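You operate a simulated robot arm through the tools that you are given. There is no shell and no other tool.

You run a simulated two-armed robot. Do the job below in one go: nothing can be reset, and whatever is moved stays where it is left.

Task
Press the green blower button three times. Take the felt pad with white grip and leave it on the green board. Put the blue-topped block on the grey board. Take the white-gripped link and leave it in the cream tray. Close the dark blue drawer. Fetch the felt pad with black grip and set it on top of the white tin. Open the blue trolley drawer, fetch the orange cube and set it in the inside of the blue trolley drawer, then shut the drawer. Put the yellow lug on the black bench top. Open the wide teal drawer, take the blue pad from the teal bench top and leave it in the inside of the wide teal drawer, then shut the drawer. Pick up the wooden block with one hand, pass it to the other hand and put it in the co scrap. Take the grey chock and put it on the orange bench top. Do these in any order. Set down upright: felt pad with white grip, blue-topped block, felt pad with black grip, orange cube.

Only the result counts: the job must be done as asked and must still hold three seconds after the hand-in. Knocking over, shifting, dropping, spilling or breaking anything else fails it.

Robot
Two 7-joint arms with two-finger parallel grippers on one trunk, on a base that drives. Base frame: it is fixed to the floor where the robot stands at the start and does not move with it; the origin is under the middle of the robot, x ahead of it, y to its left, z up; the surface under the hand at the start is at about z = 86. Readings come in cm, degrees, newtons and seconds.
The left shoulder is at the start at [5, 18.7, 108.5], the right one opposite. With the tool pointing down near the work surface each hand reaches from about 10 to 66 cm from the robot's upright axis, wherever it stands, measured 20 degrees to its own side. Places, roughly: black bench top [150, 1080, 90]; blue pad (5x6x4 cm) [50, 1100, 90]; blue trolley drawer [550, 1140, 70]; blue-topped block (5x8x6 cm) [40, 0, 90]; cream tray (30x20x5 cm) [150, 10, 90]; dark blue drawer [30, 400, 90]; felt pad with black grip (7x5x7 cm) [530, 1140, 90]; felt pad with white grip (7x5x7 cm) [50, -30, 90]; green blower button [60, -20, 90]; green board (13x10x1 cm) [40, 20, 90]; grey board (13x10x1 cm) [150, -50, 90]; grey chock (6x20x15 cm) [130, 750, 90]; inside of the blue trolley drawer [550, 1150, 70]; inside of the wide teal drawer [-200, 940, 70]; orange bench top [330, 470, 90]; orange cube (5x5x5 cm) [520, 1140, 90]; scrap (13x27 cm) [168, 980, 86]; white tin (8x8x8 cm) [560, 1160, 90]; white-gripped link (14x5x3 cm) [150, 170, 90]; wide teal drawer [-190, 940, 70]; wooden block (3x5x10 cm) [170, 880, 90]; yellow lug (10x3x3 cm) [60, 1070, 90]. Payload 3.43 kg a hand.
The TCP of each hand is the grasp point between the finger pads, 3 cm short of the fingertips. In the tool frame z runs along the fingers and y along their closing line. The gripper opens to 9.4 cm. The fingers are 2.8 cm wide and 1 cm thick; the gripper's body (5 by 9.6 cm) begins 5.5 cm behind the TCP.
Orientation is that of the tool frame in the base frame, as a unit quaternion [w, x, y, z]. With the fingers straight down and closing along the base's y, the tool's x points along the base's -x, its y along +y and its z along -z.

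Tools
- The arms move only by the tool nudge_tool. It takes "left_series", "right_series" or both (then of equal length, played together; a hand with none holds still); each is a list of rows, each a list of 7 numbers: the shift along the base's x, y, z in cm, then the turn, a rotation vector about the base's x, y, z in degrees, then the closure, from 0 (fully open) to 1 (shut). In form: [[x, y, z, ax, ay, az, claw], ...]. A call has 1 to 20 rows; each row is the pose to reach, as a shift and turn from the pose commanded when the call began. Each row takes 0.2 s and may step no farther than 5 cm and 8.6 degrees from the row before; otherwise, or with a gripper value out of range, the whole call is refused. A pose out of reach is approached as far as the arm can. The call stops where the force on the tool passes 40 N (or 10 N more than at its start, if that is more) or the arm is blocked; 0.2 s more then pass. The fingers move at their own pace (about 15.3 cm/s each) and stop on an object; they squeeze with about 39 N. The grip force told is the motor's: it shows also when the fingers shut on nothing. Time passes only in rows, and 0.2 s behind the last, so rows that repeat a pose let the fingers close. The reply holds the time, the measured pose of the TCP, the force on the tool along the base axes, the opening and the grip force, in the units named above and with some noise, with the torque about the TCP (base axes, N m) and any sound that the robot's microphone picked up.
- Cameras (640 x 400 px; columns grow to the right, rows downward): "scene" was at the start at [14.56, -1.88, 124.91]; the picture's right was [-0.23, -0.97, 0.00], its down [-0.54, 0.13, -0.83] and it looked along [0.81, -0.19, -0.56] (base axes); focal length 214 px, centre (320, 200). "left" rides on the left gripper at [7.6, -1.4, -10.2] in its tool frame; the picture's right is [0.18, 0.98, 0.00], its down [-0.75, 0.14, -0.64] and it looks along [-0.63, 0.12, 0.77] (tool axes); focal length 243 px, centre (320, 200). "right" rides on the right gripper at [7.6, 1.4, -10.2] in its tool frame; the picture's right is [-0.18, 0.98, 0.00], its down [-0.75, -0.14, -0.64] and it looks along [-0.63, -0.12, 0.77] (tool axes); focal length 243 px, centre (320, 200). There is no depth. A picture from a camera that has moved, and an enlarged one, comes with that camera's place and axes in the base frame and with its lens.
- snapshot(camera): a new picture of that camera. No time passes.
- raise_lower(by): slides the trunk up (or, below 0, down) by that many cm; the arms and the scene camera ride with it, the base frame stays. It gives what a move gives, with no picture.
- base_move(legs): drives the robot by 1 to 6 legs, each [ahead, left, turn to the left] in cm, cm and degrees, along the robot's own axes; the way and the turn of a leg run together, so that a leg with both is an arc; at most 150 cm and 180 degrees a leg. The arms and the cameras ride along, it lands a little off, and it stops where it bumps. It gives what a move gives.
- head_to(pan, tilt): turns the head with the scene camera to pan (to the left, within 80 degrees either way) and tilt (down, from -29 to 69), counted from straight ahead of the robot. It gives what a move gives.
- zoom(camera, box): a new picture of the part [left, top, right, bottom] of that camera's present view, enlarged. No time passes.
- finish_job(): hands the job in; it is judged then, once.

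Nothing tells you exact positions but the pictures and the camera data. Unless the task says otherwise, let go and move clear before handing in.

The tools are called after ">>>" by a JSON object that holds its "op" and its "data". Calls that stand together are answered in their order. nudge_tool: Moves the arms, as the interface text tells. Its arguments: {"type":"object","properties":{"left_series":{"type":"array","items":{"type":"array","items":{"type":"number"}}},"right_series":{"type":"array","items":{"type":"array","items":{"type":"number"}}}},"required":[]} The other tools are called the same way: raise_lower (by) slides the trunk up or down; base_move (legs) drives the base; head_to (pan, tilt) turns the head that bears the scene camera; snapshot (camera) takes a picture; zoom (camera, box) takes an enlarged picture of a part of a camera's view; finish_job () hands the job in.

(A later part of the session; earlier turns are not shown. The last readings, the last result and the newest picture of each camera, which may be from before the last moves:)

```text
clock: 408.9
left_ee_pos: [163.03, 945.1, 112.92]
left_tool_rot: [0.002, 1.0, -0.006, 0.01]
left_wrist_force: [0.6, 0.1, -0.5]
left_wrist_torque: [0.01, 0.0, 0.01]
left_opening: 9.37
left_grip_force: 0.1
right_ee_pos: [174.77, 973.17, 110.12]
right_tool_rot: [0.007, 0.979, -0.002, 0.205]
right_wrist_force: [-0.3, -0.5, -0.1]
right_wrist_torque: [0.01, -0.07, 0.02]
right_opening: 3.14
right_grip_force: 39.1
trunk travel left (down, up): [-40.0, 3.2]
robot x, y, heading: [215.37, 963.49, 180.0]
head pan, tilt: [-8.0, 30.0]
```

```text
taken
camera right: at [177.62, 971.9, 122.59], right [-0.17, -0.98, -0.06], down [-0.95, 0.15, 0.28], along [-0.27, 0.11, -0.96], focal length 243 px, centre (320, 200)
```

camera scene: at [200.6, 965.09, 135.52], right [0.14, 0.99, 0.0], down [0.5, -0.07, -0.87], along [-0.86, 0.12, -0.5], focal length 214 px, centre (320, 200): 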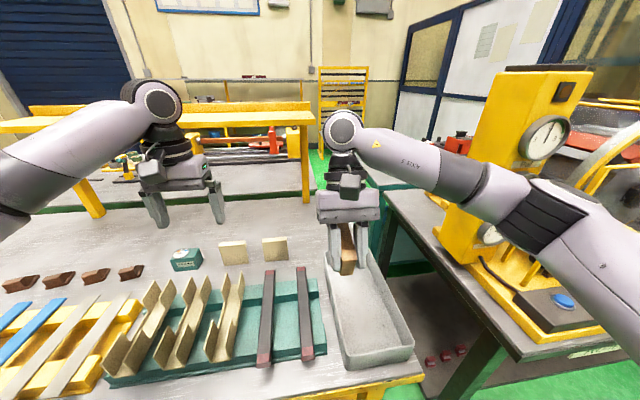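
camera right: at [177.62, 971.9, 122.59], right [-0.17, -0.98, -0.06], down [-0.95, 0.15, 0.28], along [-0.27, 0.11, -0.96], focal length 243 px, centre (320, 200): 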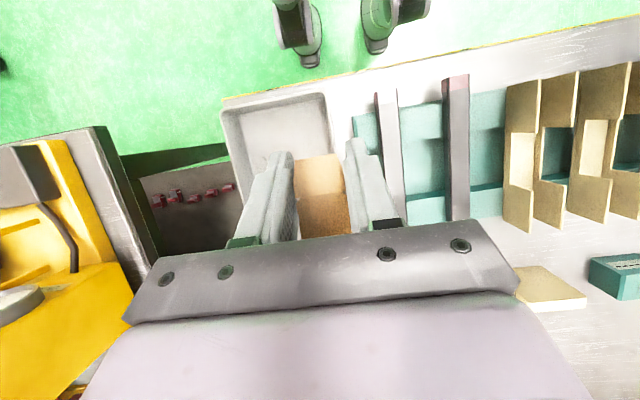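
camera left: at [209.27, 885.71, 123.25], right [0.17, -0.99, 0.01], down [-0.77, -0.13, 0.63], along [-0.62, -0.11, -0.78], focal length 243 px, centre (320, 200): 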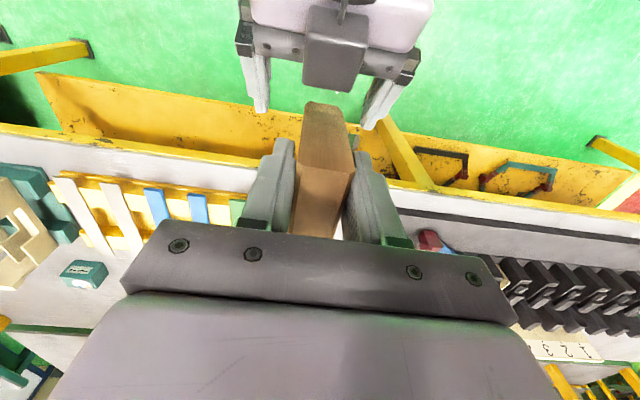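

>>> {"op": "nudge_tool", "data": {"right_series": [[-1.5, 3, 0, 0, 0, 0, 1], [-3.3, 6.8, 0, 0, 0, 0, 1], [-3.3, 6.8, -4, 0, 0, 0, 1], [-3.3, 6.8, -8, 0, 0, 0, 1], [-3.3, 6.8, -12, 0, 0, 0, 1], [-3.3, 6.8, -15, 0, 0, 0, 1], [-3.3, 6.8, -15, 0, 0, 0, 1]]}}

>>> {"op": "snapshot", "data": {"camera": "right"}}

>>> {"op": "zoom", "data": {"camera": "scene", "box": [250, 130, 490, 390]}}

```text
clock: 410.5
left_ee_pos: [163.21, 945.17, 113.0]
left_tool_rot: [0.003, 1.0, -0.006, 0.01]
left_wrist_force: [-0.1, -0.7, -0.1]
left_wrist_torque: [0.0, 0.02, 0.03]
left_opening: 9.42
left_grip_force: 0.0
right_ee_pos: [171.56, 980.14, 95.17]
right_tool_rot: [0.007, 0.979, 0.0, 0.204]
right_wrist_force: [-0.1, 0.2, -1.5]
right_wrist_torque: [0.0, 0.0, -0.02]
right_opening: 3.13
right_grip_force: 39.0
trunk travel left (down, up): [-40.0, 3.2]
robot x, y, heading: [215.48, 963.41, 179.9]
head pan, tilt: [-8.0, 30.0]
```

```text
taken
camera right: at [174.34, 978.76, 107.65], right [-0.17, -0.98, -0.06], down [-0.95, 0.15, 0.28], along [-0.27, 0.11, -0.96], focal length 243 px, centre (320, 200)
```

right: 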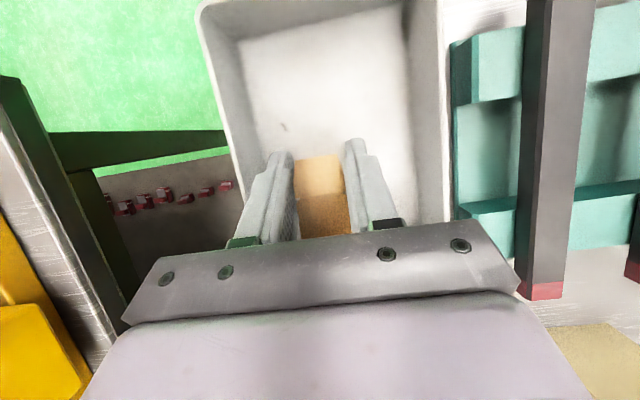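

```text
1.54 times, centred on (370, 260) of scene
camera zoom: at [200.66, 965.09, 135.53], right [0.14, 0.99, 0.0], down [0.49, -0.07, -0.87], along [-0.86, 0.12, -0.5], focal length 330 px, centre (243, 108)
```

zoom: 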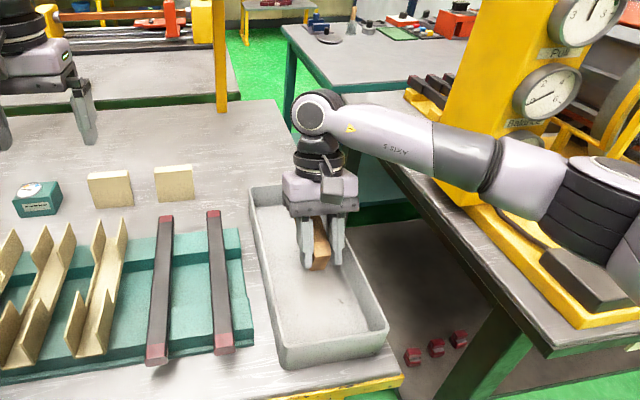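

>>> {"op": "nudge_tool", "data": {"right_series": [[0, 0, -1.5, 0, 0, 0, 1], [0, 0, -3, 0, 0, 0, 1], [0, 0, -3.6, 0, 0, 0, 1], [0, 0, -3.9, 0, 0, 0, 1], [0, 0, -3.9, 0, 0, 0, 1]]}}

>>> {"op": "zoom", "data": {"camera": "scene", "box": [310, 220, 440, 370]}}

```text
clock: 411.7
left_ee_pos: [163.19, 945.07, 113.08]
left_tool_rot: [0.002, 1.0, -0.006, 0.009]
left_wrist_force: [-0.3, -0.8, 0.2]
left_wrist_torque: [-0.03, 0.01, -0.01]
left_opening: 9.39
left_grip_force: 0.0
right_ee_pos: [171.5, 979.99, 91.51]
right_tool_rot: [0.008, 0.979, -0.001, 0.201]
right_wrist_force: [-3.0, 4.1, 34.1]
right_wrist_torque: [0.18, -0.06, 0.0]
right_opening: 3.15
right_grip_force: 39.0
trunk travel left (down, up): [-40.0, 3.2]
robot x, y, heading: [215.42, 963.52, 179.9]
head pan, tilt: [-8.0, 30.0]
```

```text
2.67 times, centred on (375, 295) of scene
camera zoom: at [200.88, 965.04, 135.61], right [0.14, 0.99, 0.0], down [0.49, -0.07, -0.87], along [-0.86, 0.12, -0.5], focal length 572 px, centre (173, -53)
```

zoom: 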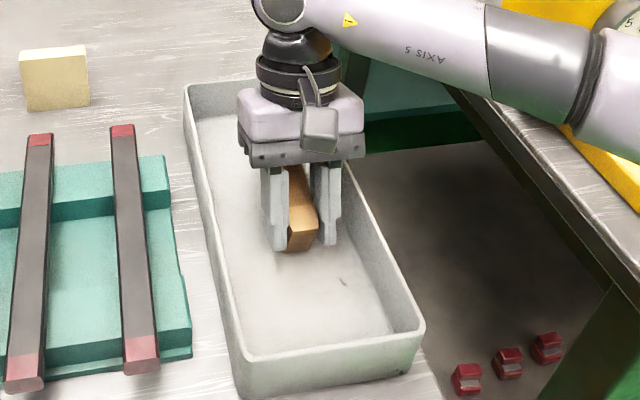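

It's touching the box floor firmly. I'll ease off, release slowly, and withdraw straight up.

>>> {"op": "nudge_tool", "data": {"right_series": [[0, 0, 0.2, 0, 0, 0, 1], [0, 0, 0.3, 0, 0, 0, 1], [0, 0, 0.3, 0, 0, 0, 0.64], [0, 0, 0.3, 0, 0, 0, 0.6], [0, 0, 0.3, 0, 0, 0, 0.5], [0, 0, 0.3, 0, 0, 0, 0.4], [0, 0, 0.3, 0, 0, 0, 0.3]]}}

>>> {"op": "snapshot", "data": {"camera": "right"}}

>>> {"op": "zoom", "data": {"camera": "scene", "box": [310, 220, 440, 370]}}

```text
clock: 413.3
left_ee_pos: [163.21, 945.16, 112.87]
left_tool_rot: [0.003, 1.0, -0.006, 0.01]
left_wrist_force: [-0.2, 1.1, -0.8]
left_wrist_torque: [0.0, -0.03, -0.02]
left_opening: 9.37
left_grip_force: 0.1
right_ee_pos: [171.62, 980.04, 91.34]
right_tool_rot: [0.006, 0.979, 0.0, 0.204]
right_wrist_force: [0.6, 0.3, 0.1]
right_wrist_torque: [0.04, 0.02, 0.0]
right_opening: 6.57
right_grip_force: 0.0
trunk travel left (down, up): [-40.0, 3.2]
robot x, y, heading: [215.04, 963.79, 179.8]
head pan, tilt: [-8.0, 30.0]
```

```text
taken
camera right: at [174.39, 978.69, 104.03], right [-0.17, -0.98, -0.06], down [-0.95, 0.15, 0.28], along [-0.27, 0.11, -0.96], focal length 243 px, centre (320, 200)
```

right: 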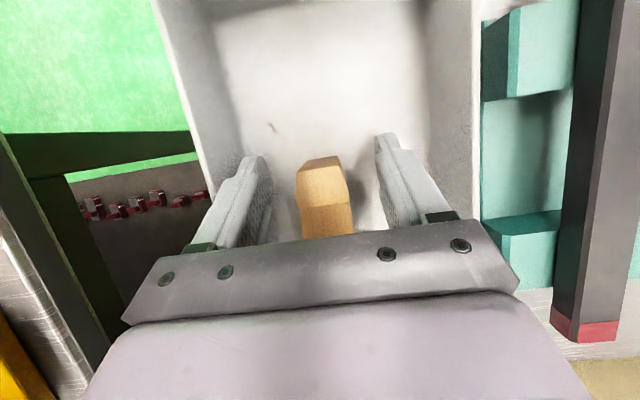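

```text
2.67 times, centred on (375, 295) of scene
camera zoom: at [200.66, 965.09, 135.53], right [0.14, 0.99, 0.0], down [0.49, -0.07, -0.87], along [-0.86, 0.12, -0.5], focal length 572 px, centre (173, -53)
```

zoom: 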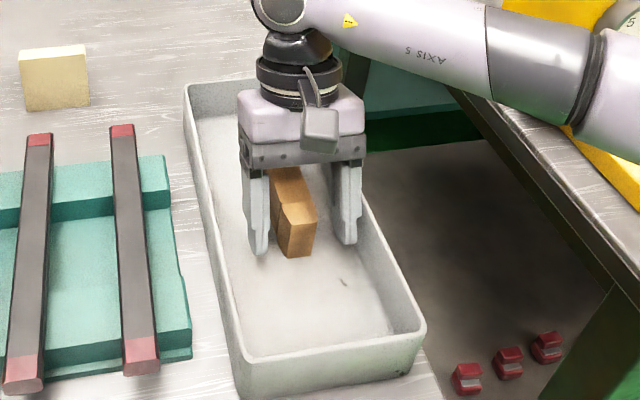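

The block lies in the scrap box. Raising the right hand, returning it to vertical, and tucking.

>>> {"op": "nudge_tool", "data": {"right_series": [[0, 0, 2, 0, 0, 0, 0.2], [0, 0, 6, 0, 0, 0, 0], [0, 0, 10, 0, 0, 0, 0], [0, 0, 14, 0, 0, 0, 0], [2, -1, 18, 0, 6, 0, 0], [5, -1, 19, 0, 12, 0, 0], [9, -1, 19, 0, 18, 0, 0], [13, -1, 19, 0, 23.8, 0, 0], [17, 0, 19, 0, 23.8, 0, 0], [17, 0, 19, 0, 23.8, 0, 0]], "left_series": [[0, 0, 0, 0, 0, 0, 0], [2, 0, 0, 0, 0, 0, 0], [5, 0, 0, 0, 0, 0, 0], [8, 0, 0, 0, 0, 0, 0], [11, 0, 0, 0, 0, 0, 0], [14, 0, 0, 0, 0, 0, 0], [17, 0, 0, 0, 0, 0, 0], [20, 0, 0, 0, 0, 0, 0], [22, 0, 0, 0, 0, 0, 0], [22, 0, 0, 0, 0, 0, 0]]}}

>>> {"op": "snapshot", "data": {"camera": "scene"}}

```text
clock: 415.5
left_ee_pos: [185.17, 945.04, 112.99]
left_tool_rot: [0.003, 1.0, -0.007, 0.01]
left_wrist_force: [0.9, 0.2, -0.7]
left_wrist_torque: [0.0, 0.01, 0.0]
left_opening: 9.41
left_grip_force: 0.2
right_ee_pos: [188.53, 980.07, 110.46]
right_tool_rot: [0.006, 1.0, 0.0, -0.001]
right_wrist_force: [-0.4, -0.3, 0.8]
right_wrist_torque: [-0.04, -0.01, -0.01]
right_opening: 9.4
right_grip_force: 0.0
trunk travel left (down, up): [-40.0, 3.2]
robot x, y, heading: [215.42, 963.23, 179.9]
head pan, tilt: [-8.0, 30.0]
```

```text
taken
camera scene: at [200.64, 965.08, 135.53], right [0.14, 0.99, 0.0], down [0.5, -0.07, -0.87], along [-0.86, 0.12, -0.5], focal length 214 px, centre (320, 200)
```

scene: 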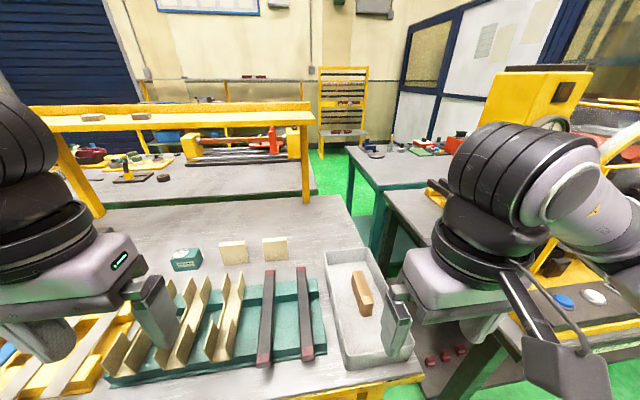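

The wooden block is in the scrap. Before going for the lug and pad, I'll look north to see whether there's a passage around the benches there.

>>> {"op": "base_move", "data": {"legs": [[-22, 0, 0], [0, 0, -90]]}}

>>> {"op": "head_to", "data": {"pan": 0, "tilt": 12}}

>>> {"op": "snapshot", "data": {"camera": "scene"}}

>>> {"op": "head_to", "data": {"pan": 40, "tilt": 15}}

>>> {"op": "snapshot", "data": {"camera": "scene"}}

>>> {"op": "head_to", "data": {"pan": -50, "tilt": 12}}

>>> {"op": "snapshot", "data": {"camera": "scene"}}

```text
clock: 421.0
left_ee_pos: [218.72, 993.53, 112.97]
left_tool_rot: [-0.008, -0.706, 0.708, -0.004]
left_wrist_force: [-0.3, -0.5, -0.1]
left_wrist_torque: [-0.01, -0.02, 0.01]
left_opening: 9.39
left_grip_force: 0.0
right_ee_pos: [253.58, 990.57, 110.53]
right_tool_rot: [0.005, 0.711, -0.703, -0.006]
right_wrist_force: [-0.9, 0.5, 0.5]
right_wrist_torque: [0.0, 0.01, 0.0]
right_opening: 9.42
right_grip_force: 0.1
trunk travel left (down, up): [-40.0, 3.2]
robot x, y, heading: [237.4, 963.58, 90.5]
head pan, tilt: [-8.0, 30.0]
```

```text
clock: 421.8
left_ee_pos: [218.8, 993.58, 112.92]
left_tool_rot: [-0.008, -0.705, 0.709, -0.005]
left_wrist_force: [0.9, 0.7, -0.9]
left_wrist_torque: [0.03, 0.0, 0.01]
left_opening: 9.4
left_grip_force: 0.1
right_ee_pos: [253.76, 990.56, 110.53]
right_tool_rot: [0.005, 0.71, -0.704, -0.005]
right_wrist_force: [0.2, 0.7, -0.2]
right_wrist_torque: [0.03, 0.04, -0.04]
right_opening: 9.4
right_grip_force: 0.1
trunk travel left (down, up): [-40.0, 3.2]
robot x, y, heading: [237.48, 963.59, 90.4]
head pan, tilt: [0.0, 12.0]
```

```text
taken
camera scene: at [237.52, 978.94, 138.43], right [1.0, 0.01, 0.0], down [0.0, -0.21, -0.98], along [-0.01, 0.98, -0.21], focal length 214 px, centre (320, 200)
```

scene: 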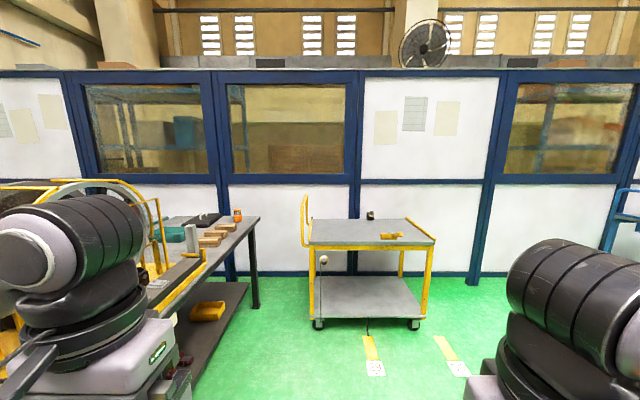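

```text
clock: 422.9
left_ee_pos: [218.72, 993.51, 113.01]
left_tool_rot: [-0.009, -0.705, 0.709, -0.005]
left_wrist_force: [0.8, 0.3, 0.3]
left_wrist_torque: [0.01, -0.02, -0.02]
left_opening: 9.42
left_grip_force: 0.1
right_ee_pos: [253.6, 990.58, 110.47]
right_tool_rot: [0.004, 0.71, -0.704, -0.006]
right_wrist_force: [-0.1, -0.2, -0.5]
right_wrist_torque: [-0.02, -0.03, -0.01]
right_opening: 9.39
right_grip_force: 0.1
trunk travel left (down, up): [-40.0, 3.2]
robot x, y, heading: [237.44, 963.34, 90.5]
head pan, tilt: [40.0, 15.0]
```

```text
taken
camera scene: at [231.54, 976.73, 137.95], right [0.76, 0.65, 0.0], down [0.17, -0.2, -0.97], along [-0.62, 0.74, -0.26], focal length 214 px, centre (320, 200)
```

scene: 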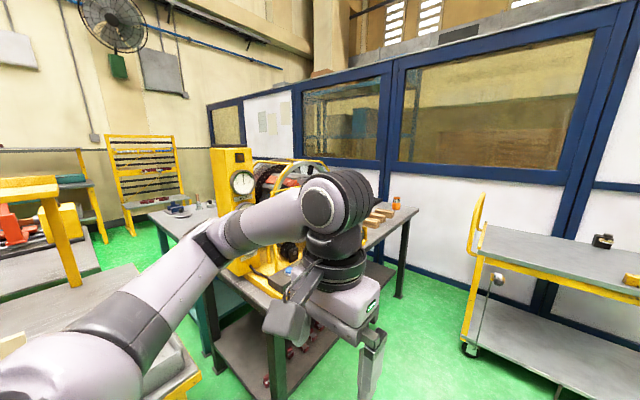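

```text
clock: 424.5
left_ee_pos: [218.71, 993.67, 112.94]
left_tool_rot: [-0.009, -0.705, 0.709, -0.005]
left_wrist_force: [-0.1, -0.3, -0.1]
left_wrist_torque: [0.03, -0.01, -0.01]
left_opening: 9.4
left_grip_force: 0.0
right_ee_pos: [253.57, 990.56, 110.58]
right_tool_rot: [0.004, 0.71, -0.704, -0.005]
right_wrist_force: [-0.3, -0.3, -0.3]
right_wrist_torque: [-0.02, 0.01, 0.02]
right_opening: 9.4
right_grip_force: 0.2
trunk travel left (down, up): [-40.0, 3.2]
robot x, y, heading: [237.6, 963.81, 90.2]
head pan, tilt: [-50.0, 12.0]
```

```text
taken
camera scene: at [244.68, 975.66, 138.44], right [0.65, -0.76, 0.0], down [-0.16, -0.13, -0.98], along [0.74, 0.63, -0.21], focal length 214 px, centre (320, 200)
```

scene: 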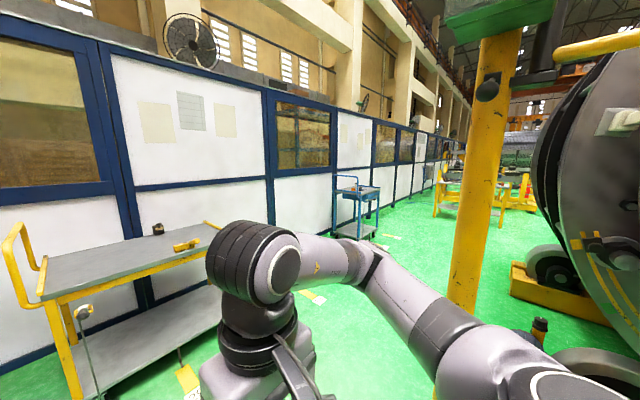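

The gap at the north is too narrow, so I'll go back via the walkway: reverse south, strafe west, then go north up the west aisle.

>>> {"op": "base_move", "data": {"legs": [[-150, 0, 0], [-150, 0, -0.4], [-55, 0, 0], [0, 150, 0], [0, 132, 0]]}}

>>> {"op": "head_to", "data": {"pan": 0, "tilt": 12}}

>>> {"op": "snapshot", "data": {"camera": "scene"}}

```text
clock: 466.1
left_ee_pos: [-62.57, 630.94, 112.85]
left_tool_rot: [0.008, 0.713, -0.701, 0.004]
left_wrist_force: [0.1, 0.1, -1.2]
left_wrist_torque: [-0.01, 0.01, 0.02]
left_opening: 9.42
left_grip_force: 0.1
right_ee_pos: [-27.7, 628.79, 110.48]
right_tool_rot: [0.004, 0.719, -0.695, -0.006]
right_wrist_force: [0.4, -0.8, -0.6]
right_wrist_torque: [-0.01, 0.01, 0.0]
right_opening: 9.41
right_grip_force: 0.0
trunk travel left (down, up): [-40.0, 3.2]
robot x, y, heading: [-43.45, 601.46, 91.7]
head pan, tilt: [-50.0, 12.0]
```

```text
clock: 467.2
left_ee_pos: [-62.69, 630.85, 112.92]
left_tool_rot: [0.008, 0.713, -0.701, 0.005]
left_wrist_force: [0.0, -0.4, -0.9]
left_wrist_torque: [0.01, -0.02, 0.02]
left_opening: 9.41
left_grip_force: 0.1
right_ee_pos: [-27.7, 628.77, 110.51]
right_tool_rot: [0.005, 0.719, -0.695, -0.005]
right_wrist_force: [-0.3, 1.3, 1.2]
right_wrist_torque: [-0.01, 0.04, 0.02]
right_opening: 9.41
right_grip_force: 0.1
trunk travel left (down, up): [-40.0, 3.2]
robot x, y, heading: [-42.89, 601.65, 91.7]
head pan, tilt: [0.0, 12.0]
```

```text
taken
camera scene: at [-43.48, 616.72, 138.44], right [1.0, 0.03, 0.0], down [0.01, -0.21, -0.98], along [-0.03, 0.98, -0.21], focal length 214 px, centre (320, 200)
```

scene: 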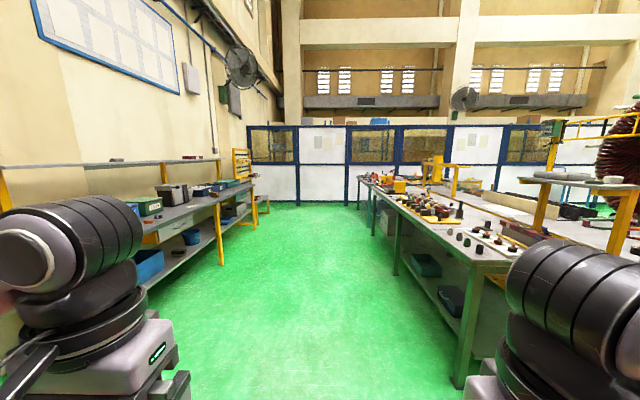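

The west aisle is clear. I'll drive north to about y≈1050.

>>> {"op": "base_move", "data": {"legs": [[0, 0, -1.6], [150, 0, 0], [150, 0, 0], [140, 0, 0]]}}

>>> {"op": "head_to", "data": {"pan": -65, "tilt": 25}}

>>> {"op": "snapshot", "data": {"camera": "scene"}}

>>> {"op": "head_to", "data": {"pan": 75, "tilt": 20}}

>>> {"op": "snapshot", "data": {"camera": "scene"}}

```text
clock: 488.6
left_ee_pos: [-64.6, 1070.93, 112.99]
left_tool_rot: [0.009, 0.709, -0.705, 0.005]
left_wrist_force: [0.3, -1.0, 0.1]
left_wrist_torque: [0.03, 0.03, 0.0]
left_opening: 9.39
left_grip_force: 0.1
right_ee_pos: [-29.61, 1068.36, 110.54]
right_tool_rot: [0.005, 0.714, -0.7, -0.006]
right_wrist_force: [-0.3, 0.4, 0.3]
right_wrist_torque: [0.0, -0.02, -0.04]
right_opening: 9.41
right_grip_force: 0.0
trunk travel left (down, up): [-40.0, 3.2]
robot x, y, heading: [-45.85, 1041.16, 90.9]
head pan, tilt: [0.0, 12.0]
```

```text
clock: 490.0
left_ee_pos: [-64.61, 1070.91, 112.9]
left_tool_rot: [0.009, 0.709, -0.705, 0.005]
left_wrist_force: [0.2, 0.5, -1.3]
left_wrist_torque: [-0.01, -0.01, -0.02]
left_opening: 9.4
left_grip_force: 0.0
right_ee_pos: [-29.68, 1068.29, 110.49]
right_tool_rot: [0.004, 0.714, -0.7, -0.005]
right_wrist_force: [0.2, 0.3, 0.3]
right_wrist_torque: [0.0, 0.03, -0.01]
right_opening: 9.41
right_grip_force: 0.1
trunk travel left (down, up): [-40.0, 3.2]
robot x, y, heading: [-45.67, 1040.9, 90.7]
head pan, tilt: [-65.0, 25.0]
```

```text
taken
camera scene: at [-37.25, 1051.14, 136.33], right [0.44, -0.9, 0.0], down [-0.38, -0.19, -0.91], along [0.81, 0.4, -0.42], focal length 214 px, centre (320, 200)
```

scene: 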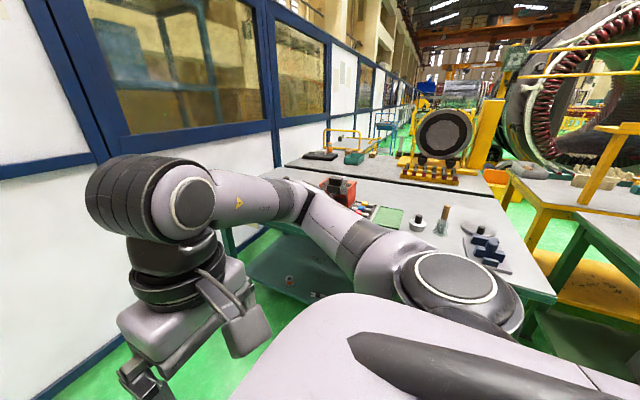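

```text
clock: 492.2
left_ee_pos: [-64.67, 1070.85, 113.06]
left_tool_rot: [0.008, 0.709, -0.705, 0.005]
left_wrist_force: [-0.1, 0.3, -0.2]
left_wrist_torque: [0.0, 0.01, -0.03]
left_opening: 9.41
left_grip_force: 0.1
right_ee_pos: [-29.69, 1068.25, 110.55]
right_tool_rot: [0.005, 0.714, -0.7, -0.006]
right_wrist_force: [0.1, 0.1, 0.4]
right_wrist_torque: [0.02, 0.01, -0.02]
right_opening: 9.39
right_grip_force: 0.0
trunk travel left (down, up): [-40.0, 3.2]
robot x, y, heading: [-45.54, 1041.44, 91.1]
head pan, tilt: [75.0, 20.0]
```

```text
taken
camera scene: at [-54.57, 1049.37, 137.14], right [0.24, 0.97, 0.0], down [0.33, -0.08, -0.94], along [-0.91, 0.23, -0.34], focal length 214 px, centre (320, 200)
```

scene: 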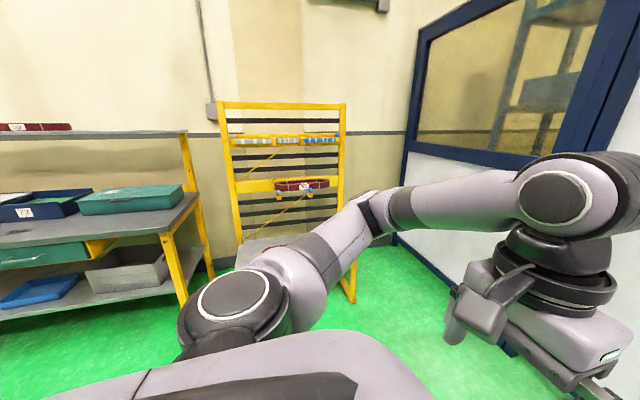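

The teal bench is on the right, and the wide teal drawer is under the bench to the left (y≈940). I'll face the teal bench first to find the pad and lug.

>>> {"op": "base_move", "data": {"legs": [[0, 0, -91], [0, 40, 0]]}}

>>> {"op": "head_to", "data": {"pan": 0, "tilt": 30}}

>>> {"op": "snapshot", "data": {"camera": "scene"}}

```text
clock: 500.1
left_ee_pos: [-15.3, 1099.74, 113.06]
left_tool_rot: [-0.01, 0.006, 1.0, 0.003]
left_wrist_force: [0.3, -0.4, -0.2]
left_wrist_torque: [-0.02, 0.03, -0.02]
left_opening: 9.4
left_grip_force: 0.1
right_ee_pos: [-18.57, 1064.92, 110.46]
right_tool_rot: [0.001, 0.0, 1.0, 0.008]
right_wrist_force: [0.1, -0.6, 0.7]
right_wrist_torque: [0.0, -0.01, -0.01]
right_opening: 9.39
right_grip_force: 0.0
trunk travel left (down, up): [-40.0, 3.2]
robot x, y, heading: [-45.46, 1081.38, -0.0]
head pan, tilt: [75.0, 20.0]
```

```text
clock: 501.6
left_ee_pos: [-15.28, 1099.71, 113.04]
left_tool_rot: [-0.009, 0.006, 1.0, 0.003]
left_wrist_force: [-0.5, -0.4, -0.4]
left_wrist_torque: [-0.02, -0.02, -0.01]
left_opening: 9.4
left_grip_force: 0.1
right_ee_pos: [-18.62, 1064.9, 110.5]
right_tool_rot: [0.001, -0.001, 1.0, 0.007]
right_wrist_force: [0.7, 0.3, -0.9]
right_wrist_torque: [-0.01, -0.01, 0.01]
right_opening: 9.39
right_grip_force: 0.1
trunk travel left (down, up): [-40.0, 3.2]
robot x, y, heading: [-45.53, 1080.98, -0.2]
head pan, tilt: [0.0, 30.0]
```

```text
taken
camera scene: at [-30.49, 1081.37, 135.53], right [0.0, -1.0, 0.0], down [-0.5, 0.0, -0.87], along [0.87, 0.0, -0.5], focal length 214 px, centre (320, 200)
```

scene: 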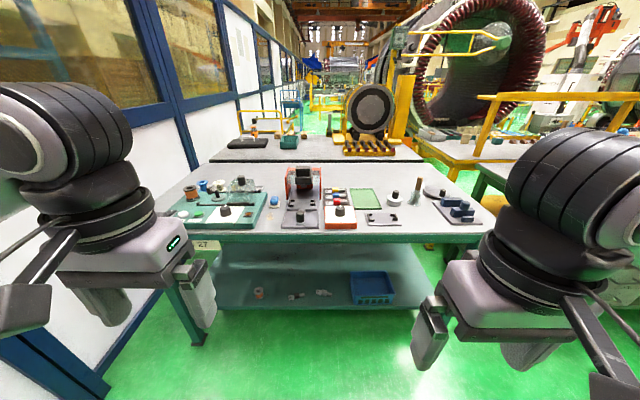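

>>> {"op": "zoom", "data": {"camera": "scene", "box": [150, 130, 350, 260]}}

>>> {"op": "zoom", "data": {"camera": "scene", "box": [300, 130, 500, 260]}}

```text
3.08 times, centred on (250, 195) of scene
camera zoom: at [-30.49, 1081.37, 135.53], right [0.0, -1.0, 0.0], down [-0.5, 0.0, -0.87], along [0.87, 0.0, -0.5], focal length 660 px, centre (535, 215)
```

zoom: 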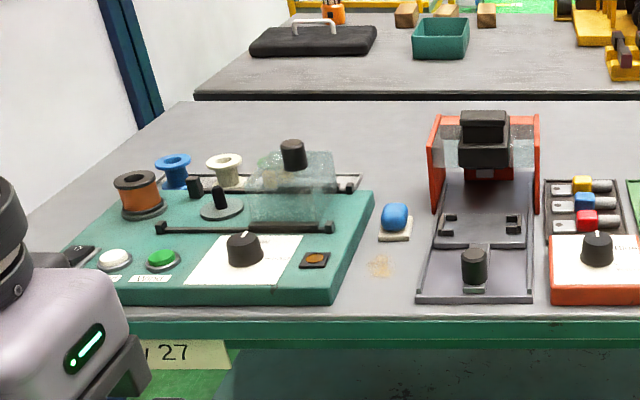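

```text
3.08 times, centred on (400, 195) of scene
camera zoom: at [-30.49, 1081.37, 135.53], right [0.0, -1.0, 0.0], down [-0.5, 0.0, -0.87], along [0.87, 0.0, -0.5], focal length 660 px, centre (74, 215)
```

zoom: 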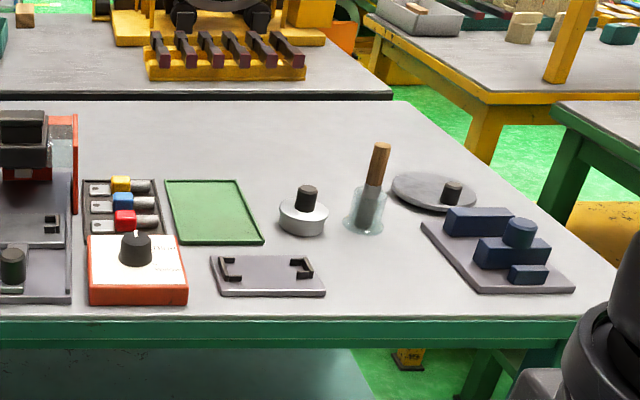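

The blue pad is at about [48.4, 1101], between a teal panel and an orange device; the yellow lug is in a tray near [62, 1074]. I'll drive in and look at the pad with the left hand.

>>> {"op": "base_move", "data": {"legs": [[44, 0, 0]]}}

>>> {"op": "nudge_tool", "data": {"left_series": [[3, 0, -2, 0, 0, 0, 0.3], [6, 0.5, -4, 0, 0, 0, 0.3], [9, 0.5, -5, 0, 0, 0, 0.3], [9, 0.5, -5, 0, 0, 0, 0.3]]}}

>>> {"op": "snapshot", "data": {"camera": "left"}}

>>> {"op": "head_to", "data": {"pan": 0, "tilt": 38}}

>>> {"op": "snapshot", "data": {"camera": "scene"}}

```text
clock: 504.3
left_ee_pos: [28.69, 1099.95, 112.96]
left_tool_rot: [-0.009, 0.004, 1.0, 0.003]
left_wrist_force: [0.7, 0.6, -0.7]
left_wrist_torque: [0.04, 0.02, 0.0]
left_opening: 9.4
left_grip_force: 0.0
right_ee_pos: [25.61, 1064.95, 110.41]
right_tool_rot: [0.001, -0.002, 1.0, 0.007]
right_wrist_force: [-0.1, -0.1, 0.1]
right_wrist_torque: [0.0, -0.02, 0.0]
right_opening: 9.42
right_grip_force: 0.0
trunk travel left (down, up): [-40.0, 3.2]
robot x, y, heading: [-1.7, 1081.15, 0.3]
head pan, tilt: [0.0, 30.0]
```

```text
clock: 505.3
left_ee_pos: [37.66, 1100.31, 107.99]
left_tool_rot: [-0.009, 0.005, 1.0, 0.003]
left_wrist_force: [-0.6, -0.3, 1.1]
left_wrist_torque: [0.01, 0.0, 0.01]
left_opening: 6.58
left_grip_force: 0.1
right_ee_pos: [25.61, 1064.96, 110.47]
right_tool_rot: [0.0, -0.002, 1.0, 0.007]
right_wrist_force: [0.3, 0.2, 0.1]
right_wrist_torque: [-0.01, 0.01, 0.02]
right_opening: 9.39
right_grip_force: 0.1
trunk travel left (down, up): [-40.0, 3.2]
robot x, y, heading: [-1.28, 1081.19, 0.3]
head pan, tilt: [0.0, 30.0]
```

```text
taken
camera left: at [30.36, 1098.98, 118.38], right [-0.17, 0.98, 0.01], down [0.77, 0.13, 0.63], along [0.62, 0.12, -0.78], focal length 243 px, centre (320, 200)
```

left: 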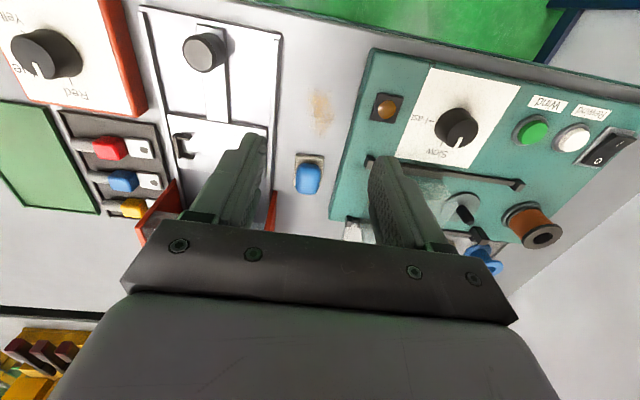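

```text
clock: 506.0
left_ee_pos: [37.68, 1100.41, 108.02]
left_tool_rot: [-0.009, 0.005, 1.0, 0.003]
left_wrist_force: [-0.1, 0.1, 0.5]
left_wrist_torque: [-0.05, 0.02, -0.02]
left_opening: 6.59
left_grip_force: 0.1
right_ee_pos: [25.39, 1065.07, 110.55]
right_tool_rot: [0.001, -0.003, 1.0, 0.007]
right_wrist_force: [0.4, -0.4, 0.8]
right_wrist_torque: [-0.02, -0.04, 0.02]
right_opening: 9.38
right_grip_force: 0.0
trunk travel left (down, up): [-40.0, 3.2]
robot x, y, heading: [-1.54, 1081.2, 0.3]
head pan, tilt: [0.0, 38.0]
```

```text
taken
camera scene: at [13.18, 1081.46, 134.3], right [0.0, -1.0, 0.0], down [-0.62, 0.0, -0.79], along [0.79, 0.0, -0.62], focal length 214 px, centre (320, 200)
```

scene: 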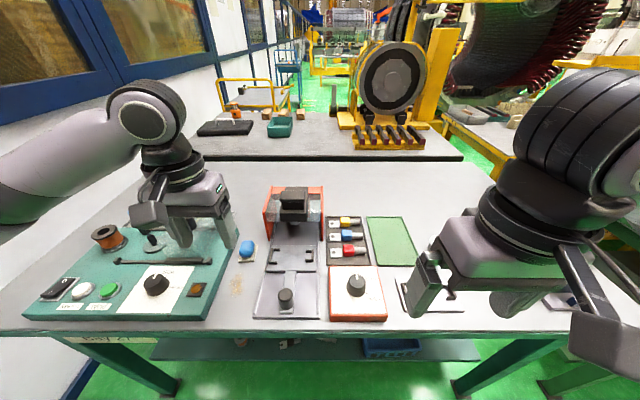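

>>> {"op": "zoom", "data": {"camera": "left", "box": [260, 120, 380, 240]}}

>>> {"op": "zoom", "data": {"camera": "scene", "box": [200, 200, 380, 330]}}

```text
3.33 times, centred on (320, 180) of left
camera zoom: at [30.34, 1098.98, 118.4], right [-0.18, 0.98, 0.01], down [0.77, 0.13, 0.63], along [0.62, 0.12, -0.78], focal length 809 px, centre (320, 267)
```

zoom: 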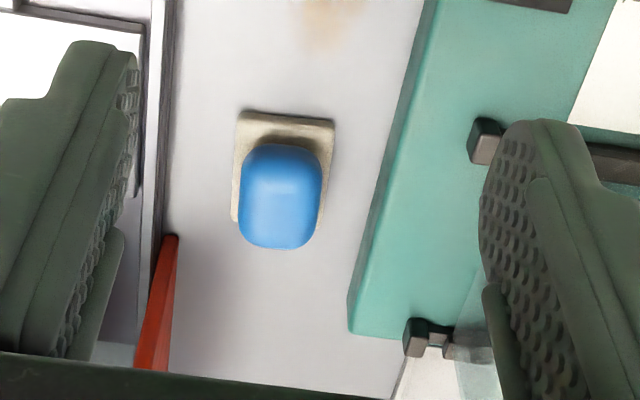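

```text
3.08 times, centred on (290, 265) of scene
camera zoom: at [13.18, 1081.46, 134.3], right [0.0, -1.0, 0.0], down [-0.62, 0.0, -0.79], along [0.79, 0.0, -0.62], focal length 660 px, centre (412, 0)
```

zoom: 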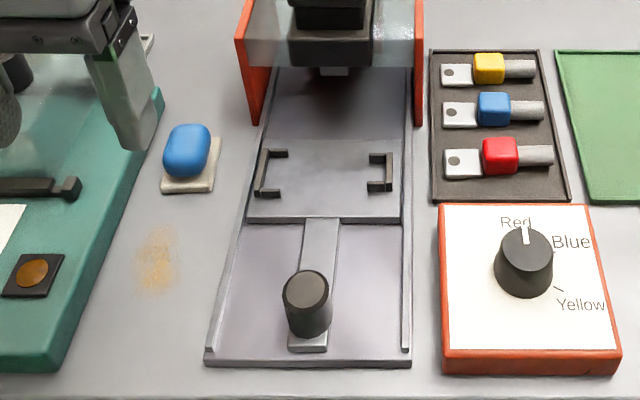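

The pad's centre is about [49.9, 1100.9]. I'll move the narrowed left hand above it.

>>> {"op": "nudge_tool", "data": {"left_series": [[4, 0.3, -2, 0, 0, 1, 0.3], [8, 0.6, -4, 0, 0, 2, 0.3], [12, 0.6, -7, 0, 0, 2, 0.3], [12.3, 0.6, -11, 0, 0, 2, 0.3], [12.3, 0.6, -12, 0, 0, 2, 0.3], [12.3, 0.6, -12, 0, 0, 2, 0.3]]}}

>>> {"op": "snapshot", "data": {"camera": "left"}}

>>> {"op": "zoom", "data": {"camera": "scene", "box": [150, 150, 330, 330]}}

```text
clock: 507.4
left_ee_pos: [49.81, 1100.96, 96.06]
left_tool_rot: [-0.01, -0.013, 1.0, 0.003]
left_wrist_force: [0.6, 0.7, 0.0]
left_wrist_torque: [-0.01, 0.02, 0.0]
left_opening: 6.59
left_grip_force: 0.0
right_ee_pos: [25.67, 1064.97, 110.55]
right_tool_rot: [0.001, -0.002, 1.0, 0.007]
right_wrist_force: [-0.2, 0.5, -0.9]
right_wrist_torque: [-0.02, 0.01, 0.0]
right_opening: 9.41
right_grip_force: 0.0
trunk travel left (down, up): [-40.0, 3.2]
robot x, y, heading: [-0.98, 1081.06, 0.3]
head pan, tilt: [0.0, 38.0]
```

```text
taken
camera left: at [42.67, 1099.38, 106.37], right [-0.21, 0.98, 0.01], down [0.76, 0.16, 0.63], along [0.61, 0.14, -0.78], focal length 243 px, centre (320, 200)
```

left: 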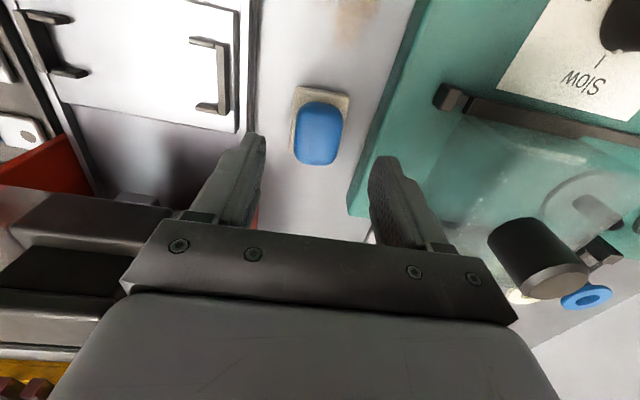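

```text
2.22 times, centred on (240, 240) of scene
camera zoom: at [13.18, 1081.46, 134.29], right [0.0, -1.0, 0.0], down [-0.62, 0.0, -0.79], along [0.79, 0.0, -0.62], focal length 477 px, centre (498, 111)
```

zoom: 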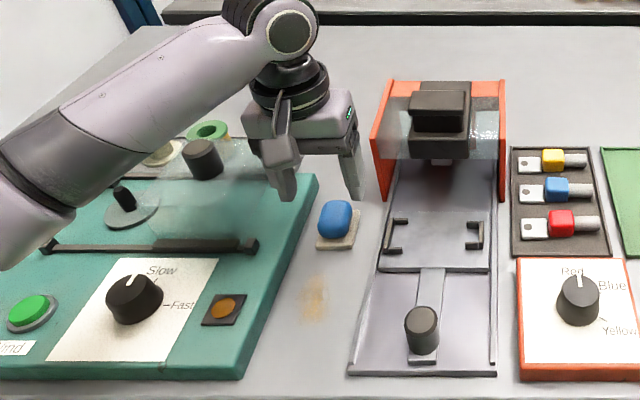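

>>> {"op": "nudge_tool", "data": {"left_series": [[0.1, 0.1, -2, 0, 0, 0, 0.3], [0.1, 0.1, -4, 0, 0, 0, 0.3], [0.1, 0.1, -5.3, 0, 0, 0, 0.3], [0.1, 0.1, -5.8, 0, 0, 0, 0.3], [0.1, 0.1, -5.8, 0, 0, 0, 0.3]]}}

>>> {"op": "snapshot", "data": {"camera": "left"}}

>>> {"op": "zoom", "data": {"camera": "scene", "box": [180, 170, 300, 290]}}

```text
clock: 508.6
left_ee_pos: [50.07, 1101.18, 90.18]
left_tool_rot: [-0.01, -0.014, 1.0, 0.004]
left_wrist_force: [0.3, -0.7, -0.4]
left_wrist_torque: [-0.04, -0.04, 0.0]
left_opening: 6.58
left_grip_force: 0.1
right_ee_pos: [25.59, 1065.01, 110.5]
right_tool_rot: [0.001, -0.003, 1.0, 0.007]
right_wrist_force: [-0.4, -0.5, -0.2]
right_wrist_torque: [0.0, 0.0, 0.02]
right_opening: 9.4
right_grip_force: 0.1
trunk travel left (down, up): [-40.0, 3.2]
robot x, y, heading: [-1.31, 1081.29, 0.3]
head pan, tilt: [0.0, 38.0]
```

```text
taken
camera left: at [42.78, 1099.44, 100.55], right [-0.21, 0.98, 0.01], down [0.76, 0.16, 0.63], along [0.61, 0.14, -0.78], focal length 243 px, centre (320, 200)
```

left: 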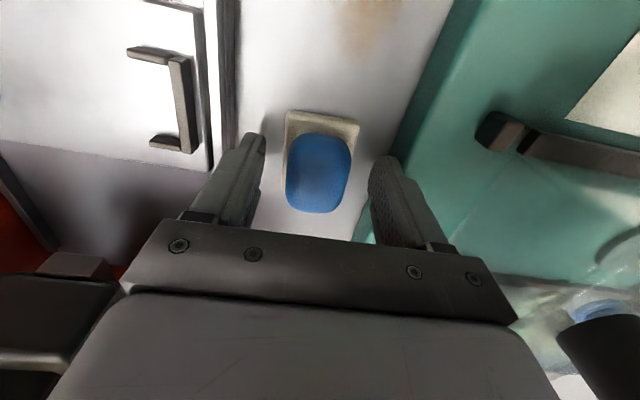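

```text
3.33 times, centred on (240, 230) of scene
camera zoom: at [13.18, 1081.46, 134.29], right [0.0, -1.0, 0.0], down [-0.62, 0.0, -0.79], along [0.79, 0.0, -0.62], focal length 715 px, centre (587, 100)
```

zoom: 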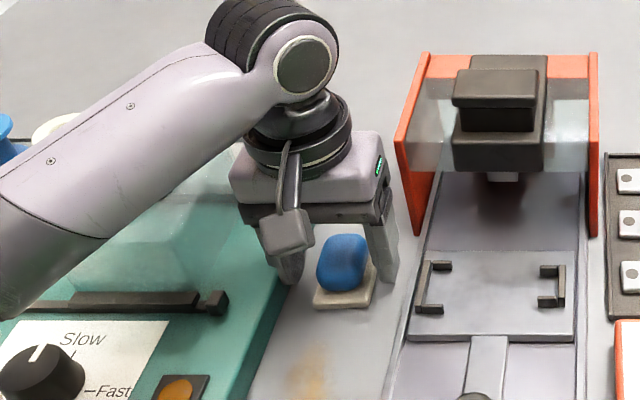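

>>> {"op": "nudge_tool", "data": {"left_series": [[0, 0, 0, 0, 0, 0, 0.45], [0, 0, 0, 0, 0, 0, 0.6], [0, 0, 0, 0, 0, 0, 1], [0, 0, 0, 0, 0, 0, 1], [0, 0, 0, 0, 0, 0, 1], [0, 0, 1, 0, 0, 0, 1], [0, 0, 4, 0, 0, 0, 1], [0, 0, 8, 0, 0, 0, 1], [-2, 0, 12, 0, 0, 0, 1], [-5, 0, 15, 0, 0, 0, 1], [-9, 0, 18, 0, 0, 0, 1], [-13, 0, 20, 0, 0, 0, 1], [-17, 0, 20, 0, 0, 0, 1]]}}

>>> {"op": "snapshot", "data": {"camera": "left"}}

>>> {"op": "zoom", "data": {"camera": "scene", "box": [280, 200, 420, 330]}}

```text
clock: 511.4
left_ee_pos: [32.88, 1100.98, 110.27]
left_tool_rot: [-0.01, -0.014, 1.0, 0.004]
left_wrist_force: [-0.4, -0.2, -0.7]
left_wrist_torque: [0.03, 0.03, -0.01]
left_opening: 3.93
left_grip_force: 39.3
right_ee_pos: [25.55, 1065.01, 110.62]
right_tool_rot: [0.001, -0.004, 1.0, 0.006]
right_wrist_force: [1.2, 1.3, 0.2]
right_wrist_torque: [-0.01, -0.02, 0.03]
right_opening: 9.4
right_grip_force: 0.1
trunk travel left (down, up): [-40.0, 3.2]
robot x, y, heading: [-1.52, 1081.14, 0.2]
head pan, tilt: [0.0, 38.0]
```

```text
taken
camera left: at [25.63, 1099.36, 120.6], right [-0.21, 0.98, 0.01], down [0.76, 0.16, 0.63], along [0.61, 0.14, -0.78], focal length 243 px, centre (320, 200)
```

left: 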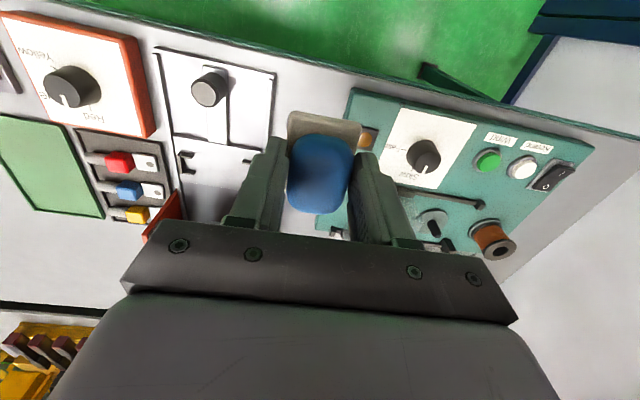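

```text
3.08 times, centred on (350, 265) of scene
camera zoom: at [13.14, 1081.47, 134.3], right [0.0, -1.0, 0.0], down [-0.62, 0.0, -0.79], along [0.79, 0.0, -0.62], focal length 660 px, centre (228, 0)
```

zoom: 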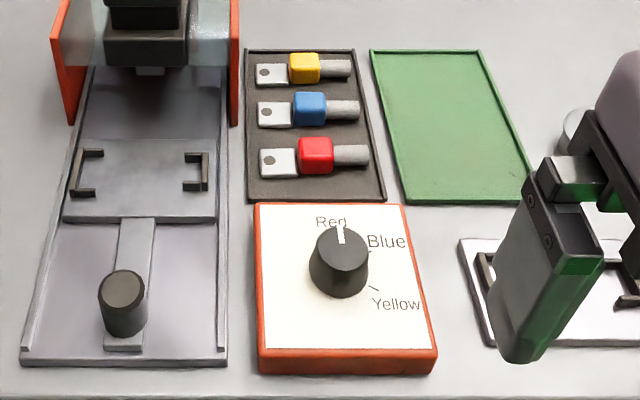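

The pad is held. Now I'll back off, turn around to face the west benches, and move to the wide teal drawer near y≈940.

>>> {"op": "base_move", "data": {"legs": [[-42, 0, 0], [0, 0, 180], [0, 138, 0]]}}

>>> {"op": "head_to", "data": {"pan": 0, "tilt": 30}}

>>> {"op": "snapshot", "data": {"camera": "scene"}}

```text
clock: 533.2
left_ee_pos: [-73.43, 923.3, 110.15]
left_tool_rot: [0.002, 1.0, 0.025, 0.009]
left_wrist_force: [1.3, 0.0, -1.3]
left_wrist_torque: [-0.03, 0.01, -0.02]
left_opening: 3.49
left_grip_force: 38.6
right_ee_pos: [-66.77, 959.54, 110.48]
right_tool_rot: [0.007, 1.0, 0.016, 0.0]
right_wrist_force: [-0.3, -0.2, 0.4]
right_wrist_torque: [0.02, 0.02, 0.03]
right_opening: 9.4
right_grip_force: 0.1
trunk travel left (down, up): [-40.0, 3.2]
robot x, y, heading: [-39.48, 943.62, -178.6]
head pan, tilt: [0.0, 38.0]
```

```text
clock: 533.9
left_ee_pos: [-73.32, 923.29, 110.32]
left_tool_rot: [0.001, 1.0, 0.026, 0.01]
left_wrist_force: [0.0, 0.1, -1.0]
left_wrist_torque: [-0.01, 0.0, -0.02]
left_opening: 3.49
left_grip_force: 38.1
right_ee_pos: [-66.78, 959.41, 110.71]
right_tool_rot: [0.007, 1.0, 0.016, -0.001]
right_wrist_force: [0.6, 0.4, 0.6]
right_wrist_torque: [0.05, 0.0, 0.0]
right_opening: 9.39
right_grip_force: 0.0
trunk travel left (down, up): [-40.0, 3.2]
robot x, y, heading: [-39.49, 943.78, -178.6]
head pan, tilt: [0.0, 30.0]
```

```text
taken
camera scene: at [-54.25, 943.63, 135.53], right [-0.03, 1.0, 0.0], down [0.5, 0.01, -0.87], along [-0.87, -0.02, -0.5], focal length 214 px, centre (320, 200)
```

scene: 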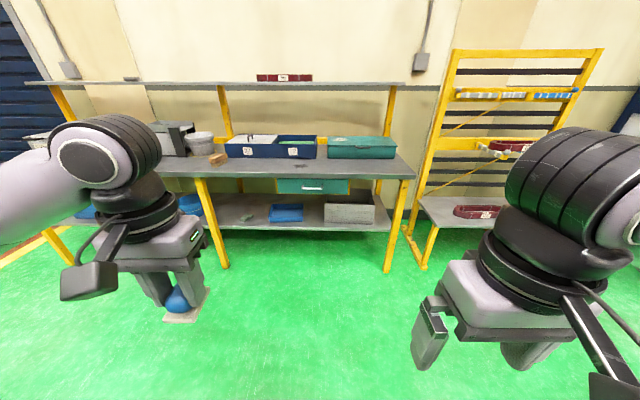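

>>> {"op": "zoom", "data": {"camera": "scene", "box": [120, 220, 260, 340]}}

>>> {"op": "snapshot", "data": {"camera": "left"}}

>>> {"op": "zoom", "data": {"camera": "scene", "box": [200, 120, 440, 280]}}

```text
3.33 times, centred on (190, 280) of scene
camera zoom: at [-54.25, 943.63, 135.53], right [-0.03, 1.0, 0.0], down [0.5, 0.01, -0.87], along [-0.87, -0.02, -0.5], focal length 715 px, centre (753, -67)
```

zoom: 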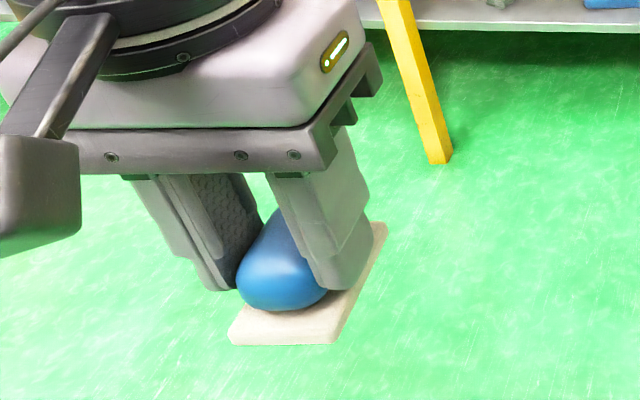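

```text
taken
camera left: at [-65.84, 925.1, 120.57], right [0.23, -0.97, 0.01], down [-0.76, -0.18, 0.63], along [-0.61, -0.15, -0.78], focal length 243 px, centre (320, 200)
```

left: 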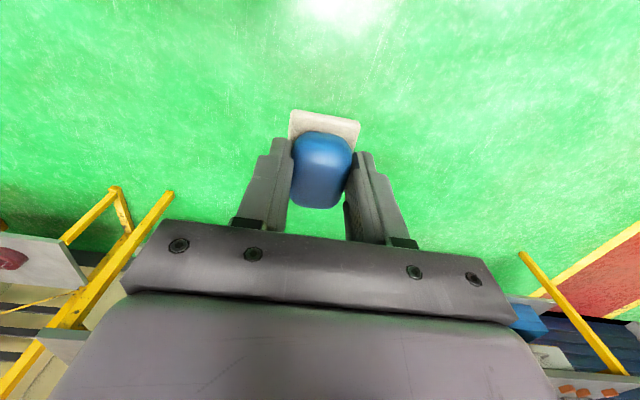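

```text
2.50 times, centred on (320, 200) of scene
camera zoom: at [-54.25, 943.63, 135.53], right [-0.03, 1.0, 0.0], down [0.5, 0.01, -0.87], along [-0.87, -0.02, -0.5], focal length 536 px, centre (320, 200)
```

zoom: 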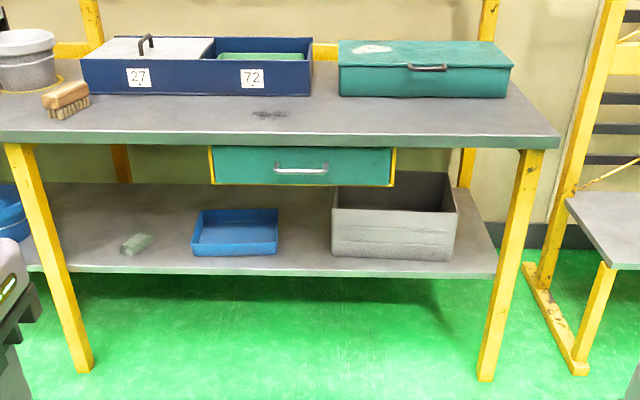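

The drawer handle is under the bench top at about y≈937. The pad slipped slightly in the grip during the turn, so I'll drive gently closer and look.

>>> {"op": "base_move", "data": {"legs": [[55, 0, -1.4]]}}

>>> {"op": "head_to", "data": {"pan": 0, "tilt": 40}}

>>> {"op": "snapshot", "data": {"camera": "scene"}}

>>> {"op": "zoom", "data": {"camera": "scene", "box": [220, 130, 420, 290]}}

```text
clock: 537.1
left_ee_pos: [-128.65, 922.93, 110.19]
left_tool_rot: [0.002, 1.0, 0.015, 0.009]
left_wrist_force: [0.5, 0.3, -0.7]
left_wrist_torque: [0.02, -0.03, 0.0]
left_opening: 3.49
left_grip_force: 38.8
right_ee_pos: [-121.46, 959.13, 110.54]
right_tool_rot: [0.007, 1.0, 0.004, -0.001]
right_wrist_force: [-0.3, -0.3, 0.1]
right_wrist_torque: [-0.02, -0.02, -0.03]
right_opening: 9.39
right_grip_force: 0.0
trunk travel left (down, up): [-40.0, 3.2]
robot x, y, heading: [-94.37, 942.7, -179.5]
head pan, tilt: [0.0, 30.0]
```

```text
clock: 537.8
left_ee_pos: [-128.62, 922.93, 110.12]
left_tool_rot: [0.002, 1.0, 0.015, 0.01]
left_wrist_force: [-0.3, -1.0, -0.5]
left_wrist_torque: [0.01, -0.01, -0.03]
left_opening: 3.5
left_grip_force: 38.7
right_ee_pos: [-121.31, 959.01, 110.44]
right_tool_rot: [0.007, 1.0, 0.005, -0.001]
right_wrist_force: [-0.3, 1.0, 0.7]
right_wrist_torque: [0.01, 0.03, -0.01]
right_opening: 9.38
right_grip_force: 0.0
trunk travel left (down, up): [-40.0, 3.2]
robot x, y, heading: [-94.41, 943.1, -179.5]
head pan, tilt: [0.0, 40.0]
```

```text
taken
camera scene: at [-108.67, 943.01, 134.0], right [-0.01, 1.0, 0.0], down [0.64, 0.0, -0.77], along [-0.77, 0.0, -0.64], focal length 214 px, centre (320, 200)
```

scene: 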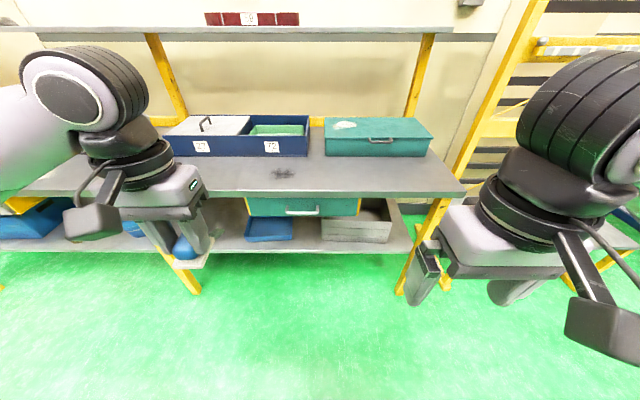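

```text
2.50 times, centred on (320, 210) of scene
camera zoom: at [-108.67, 943.01, 134.0], right [-0.01, 1.0, 0.0], down [0.64, 0.0, -0.77], along [-0.77, 0.0, -0.64], focal length 536 px, centre (320, 175)
```

zoom: 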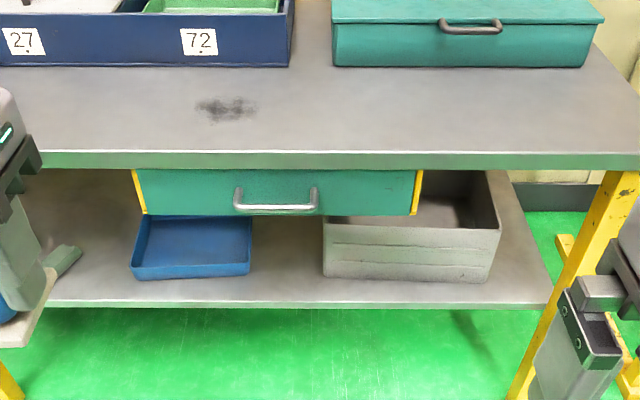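

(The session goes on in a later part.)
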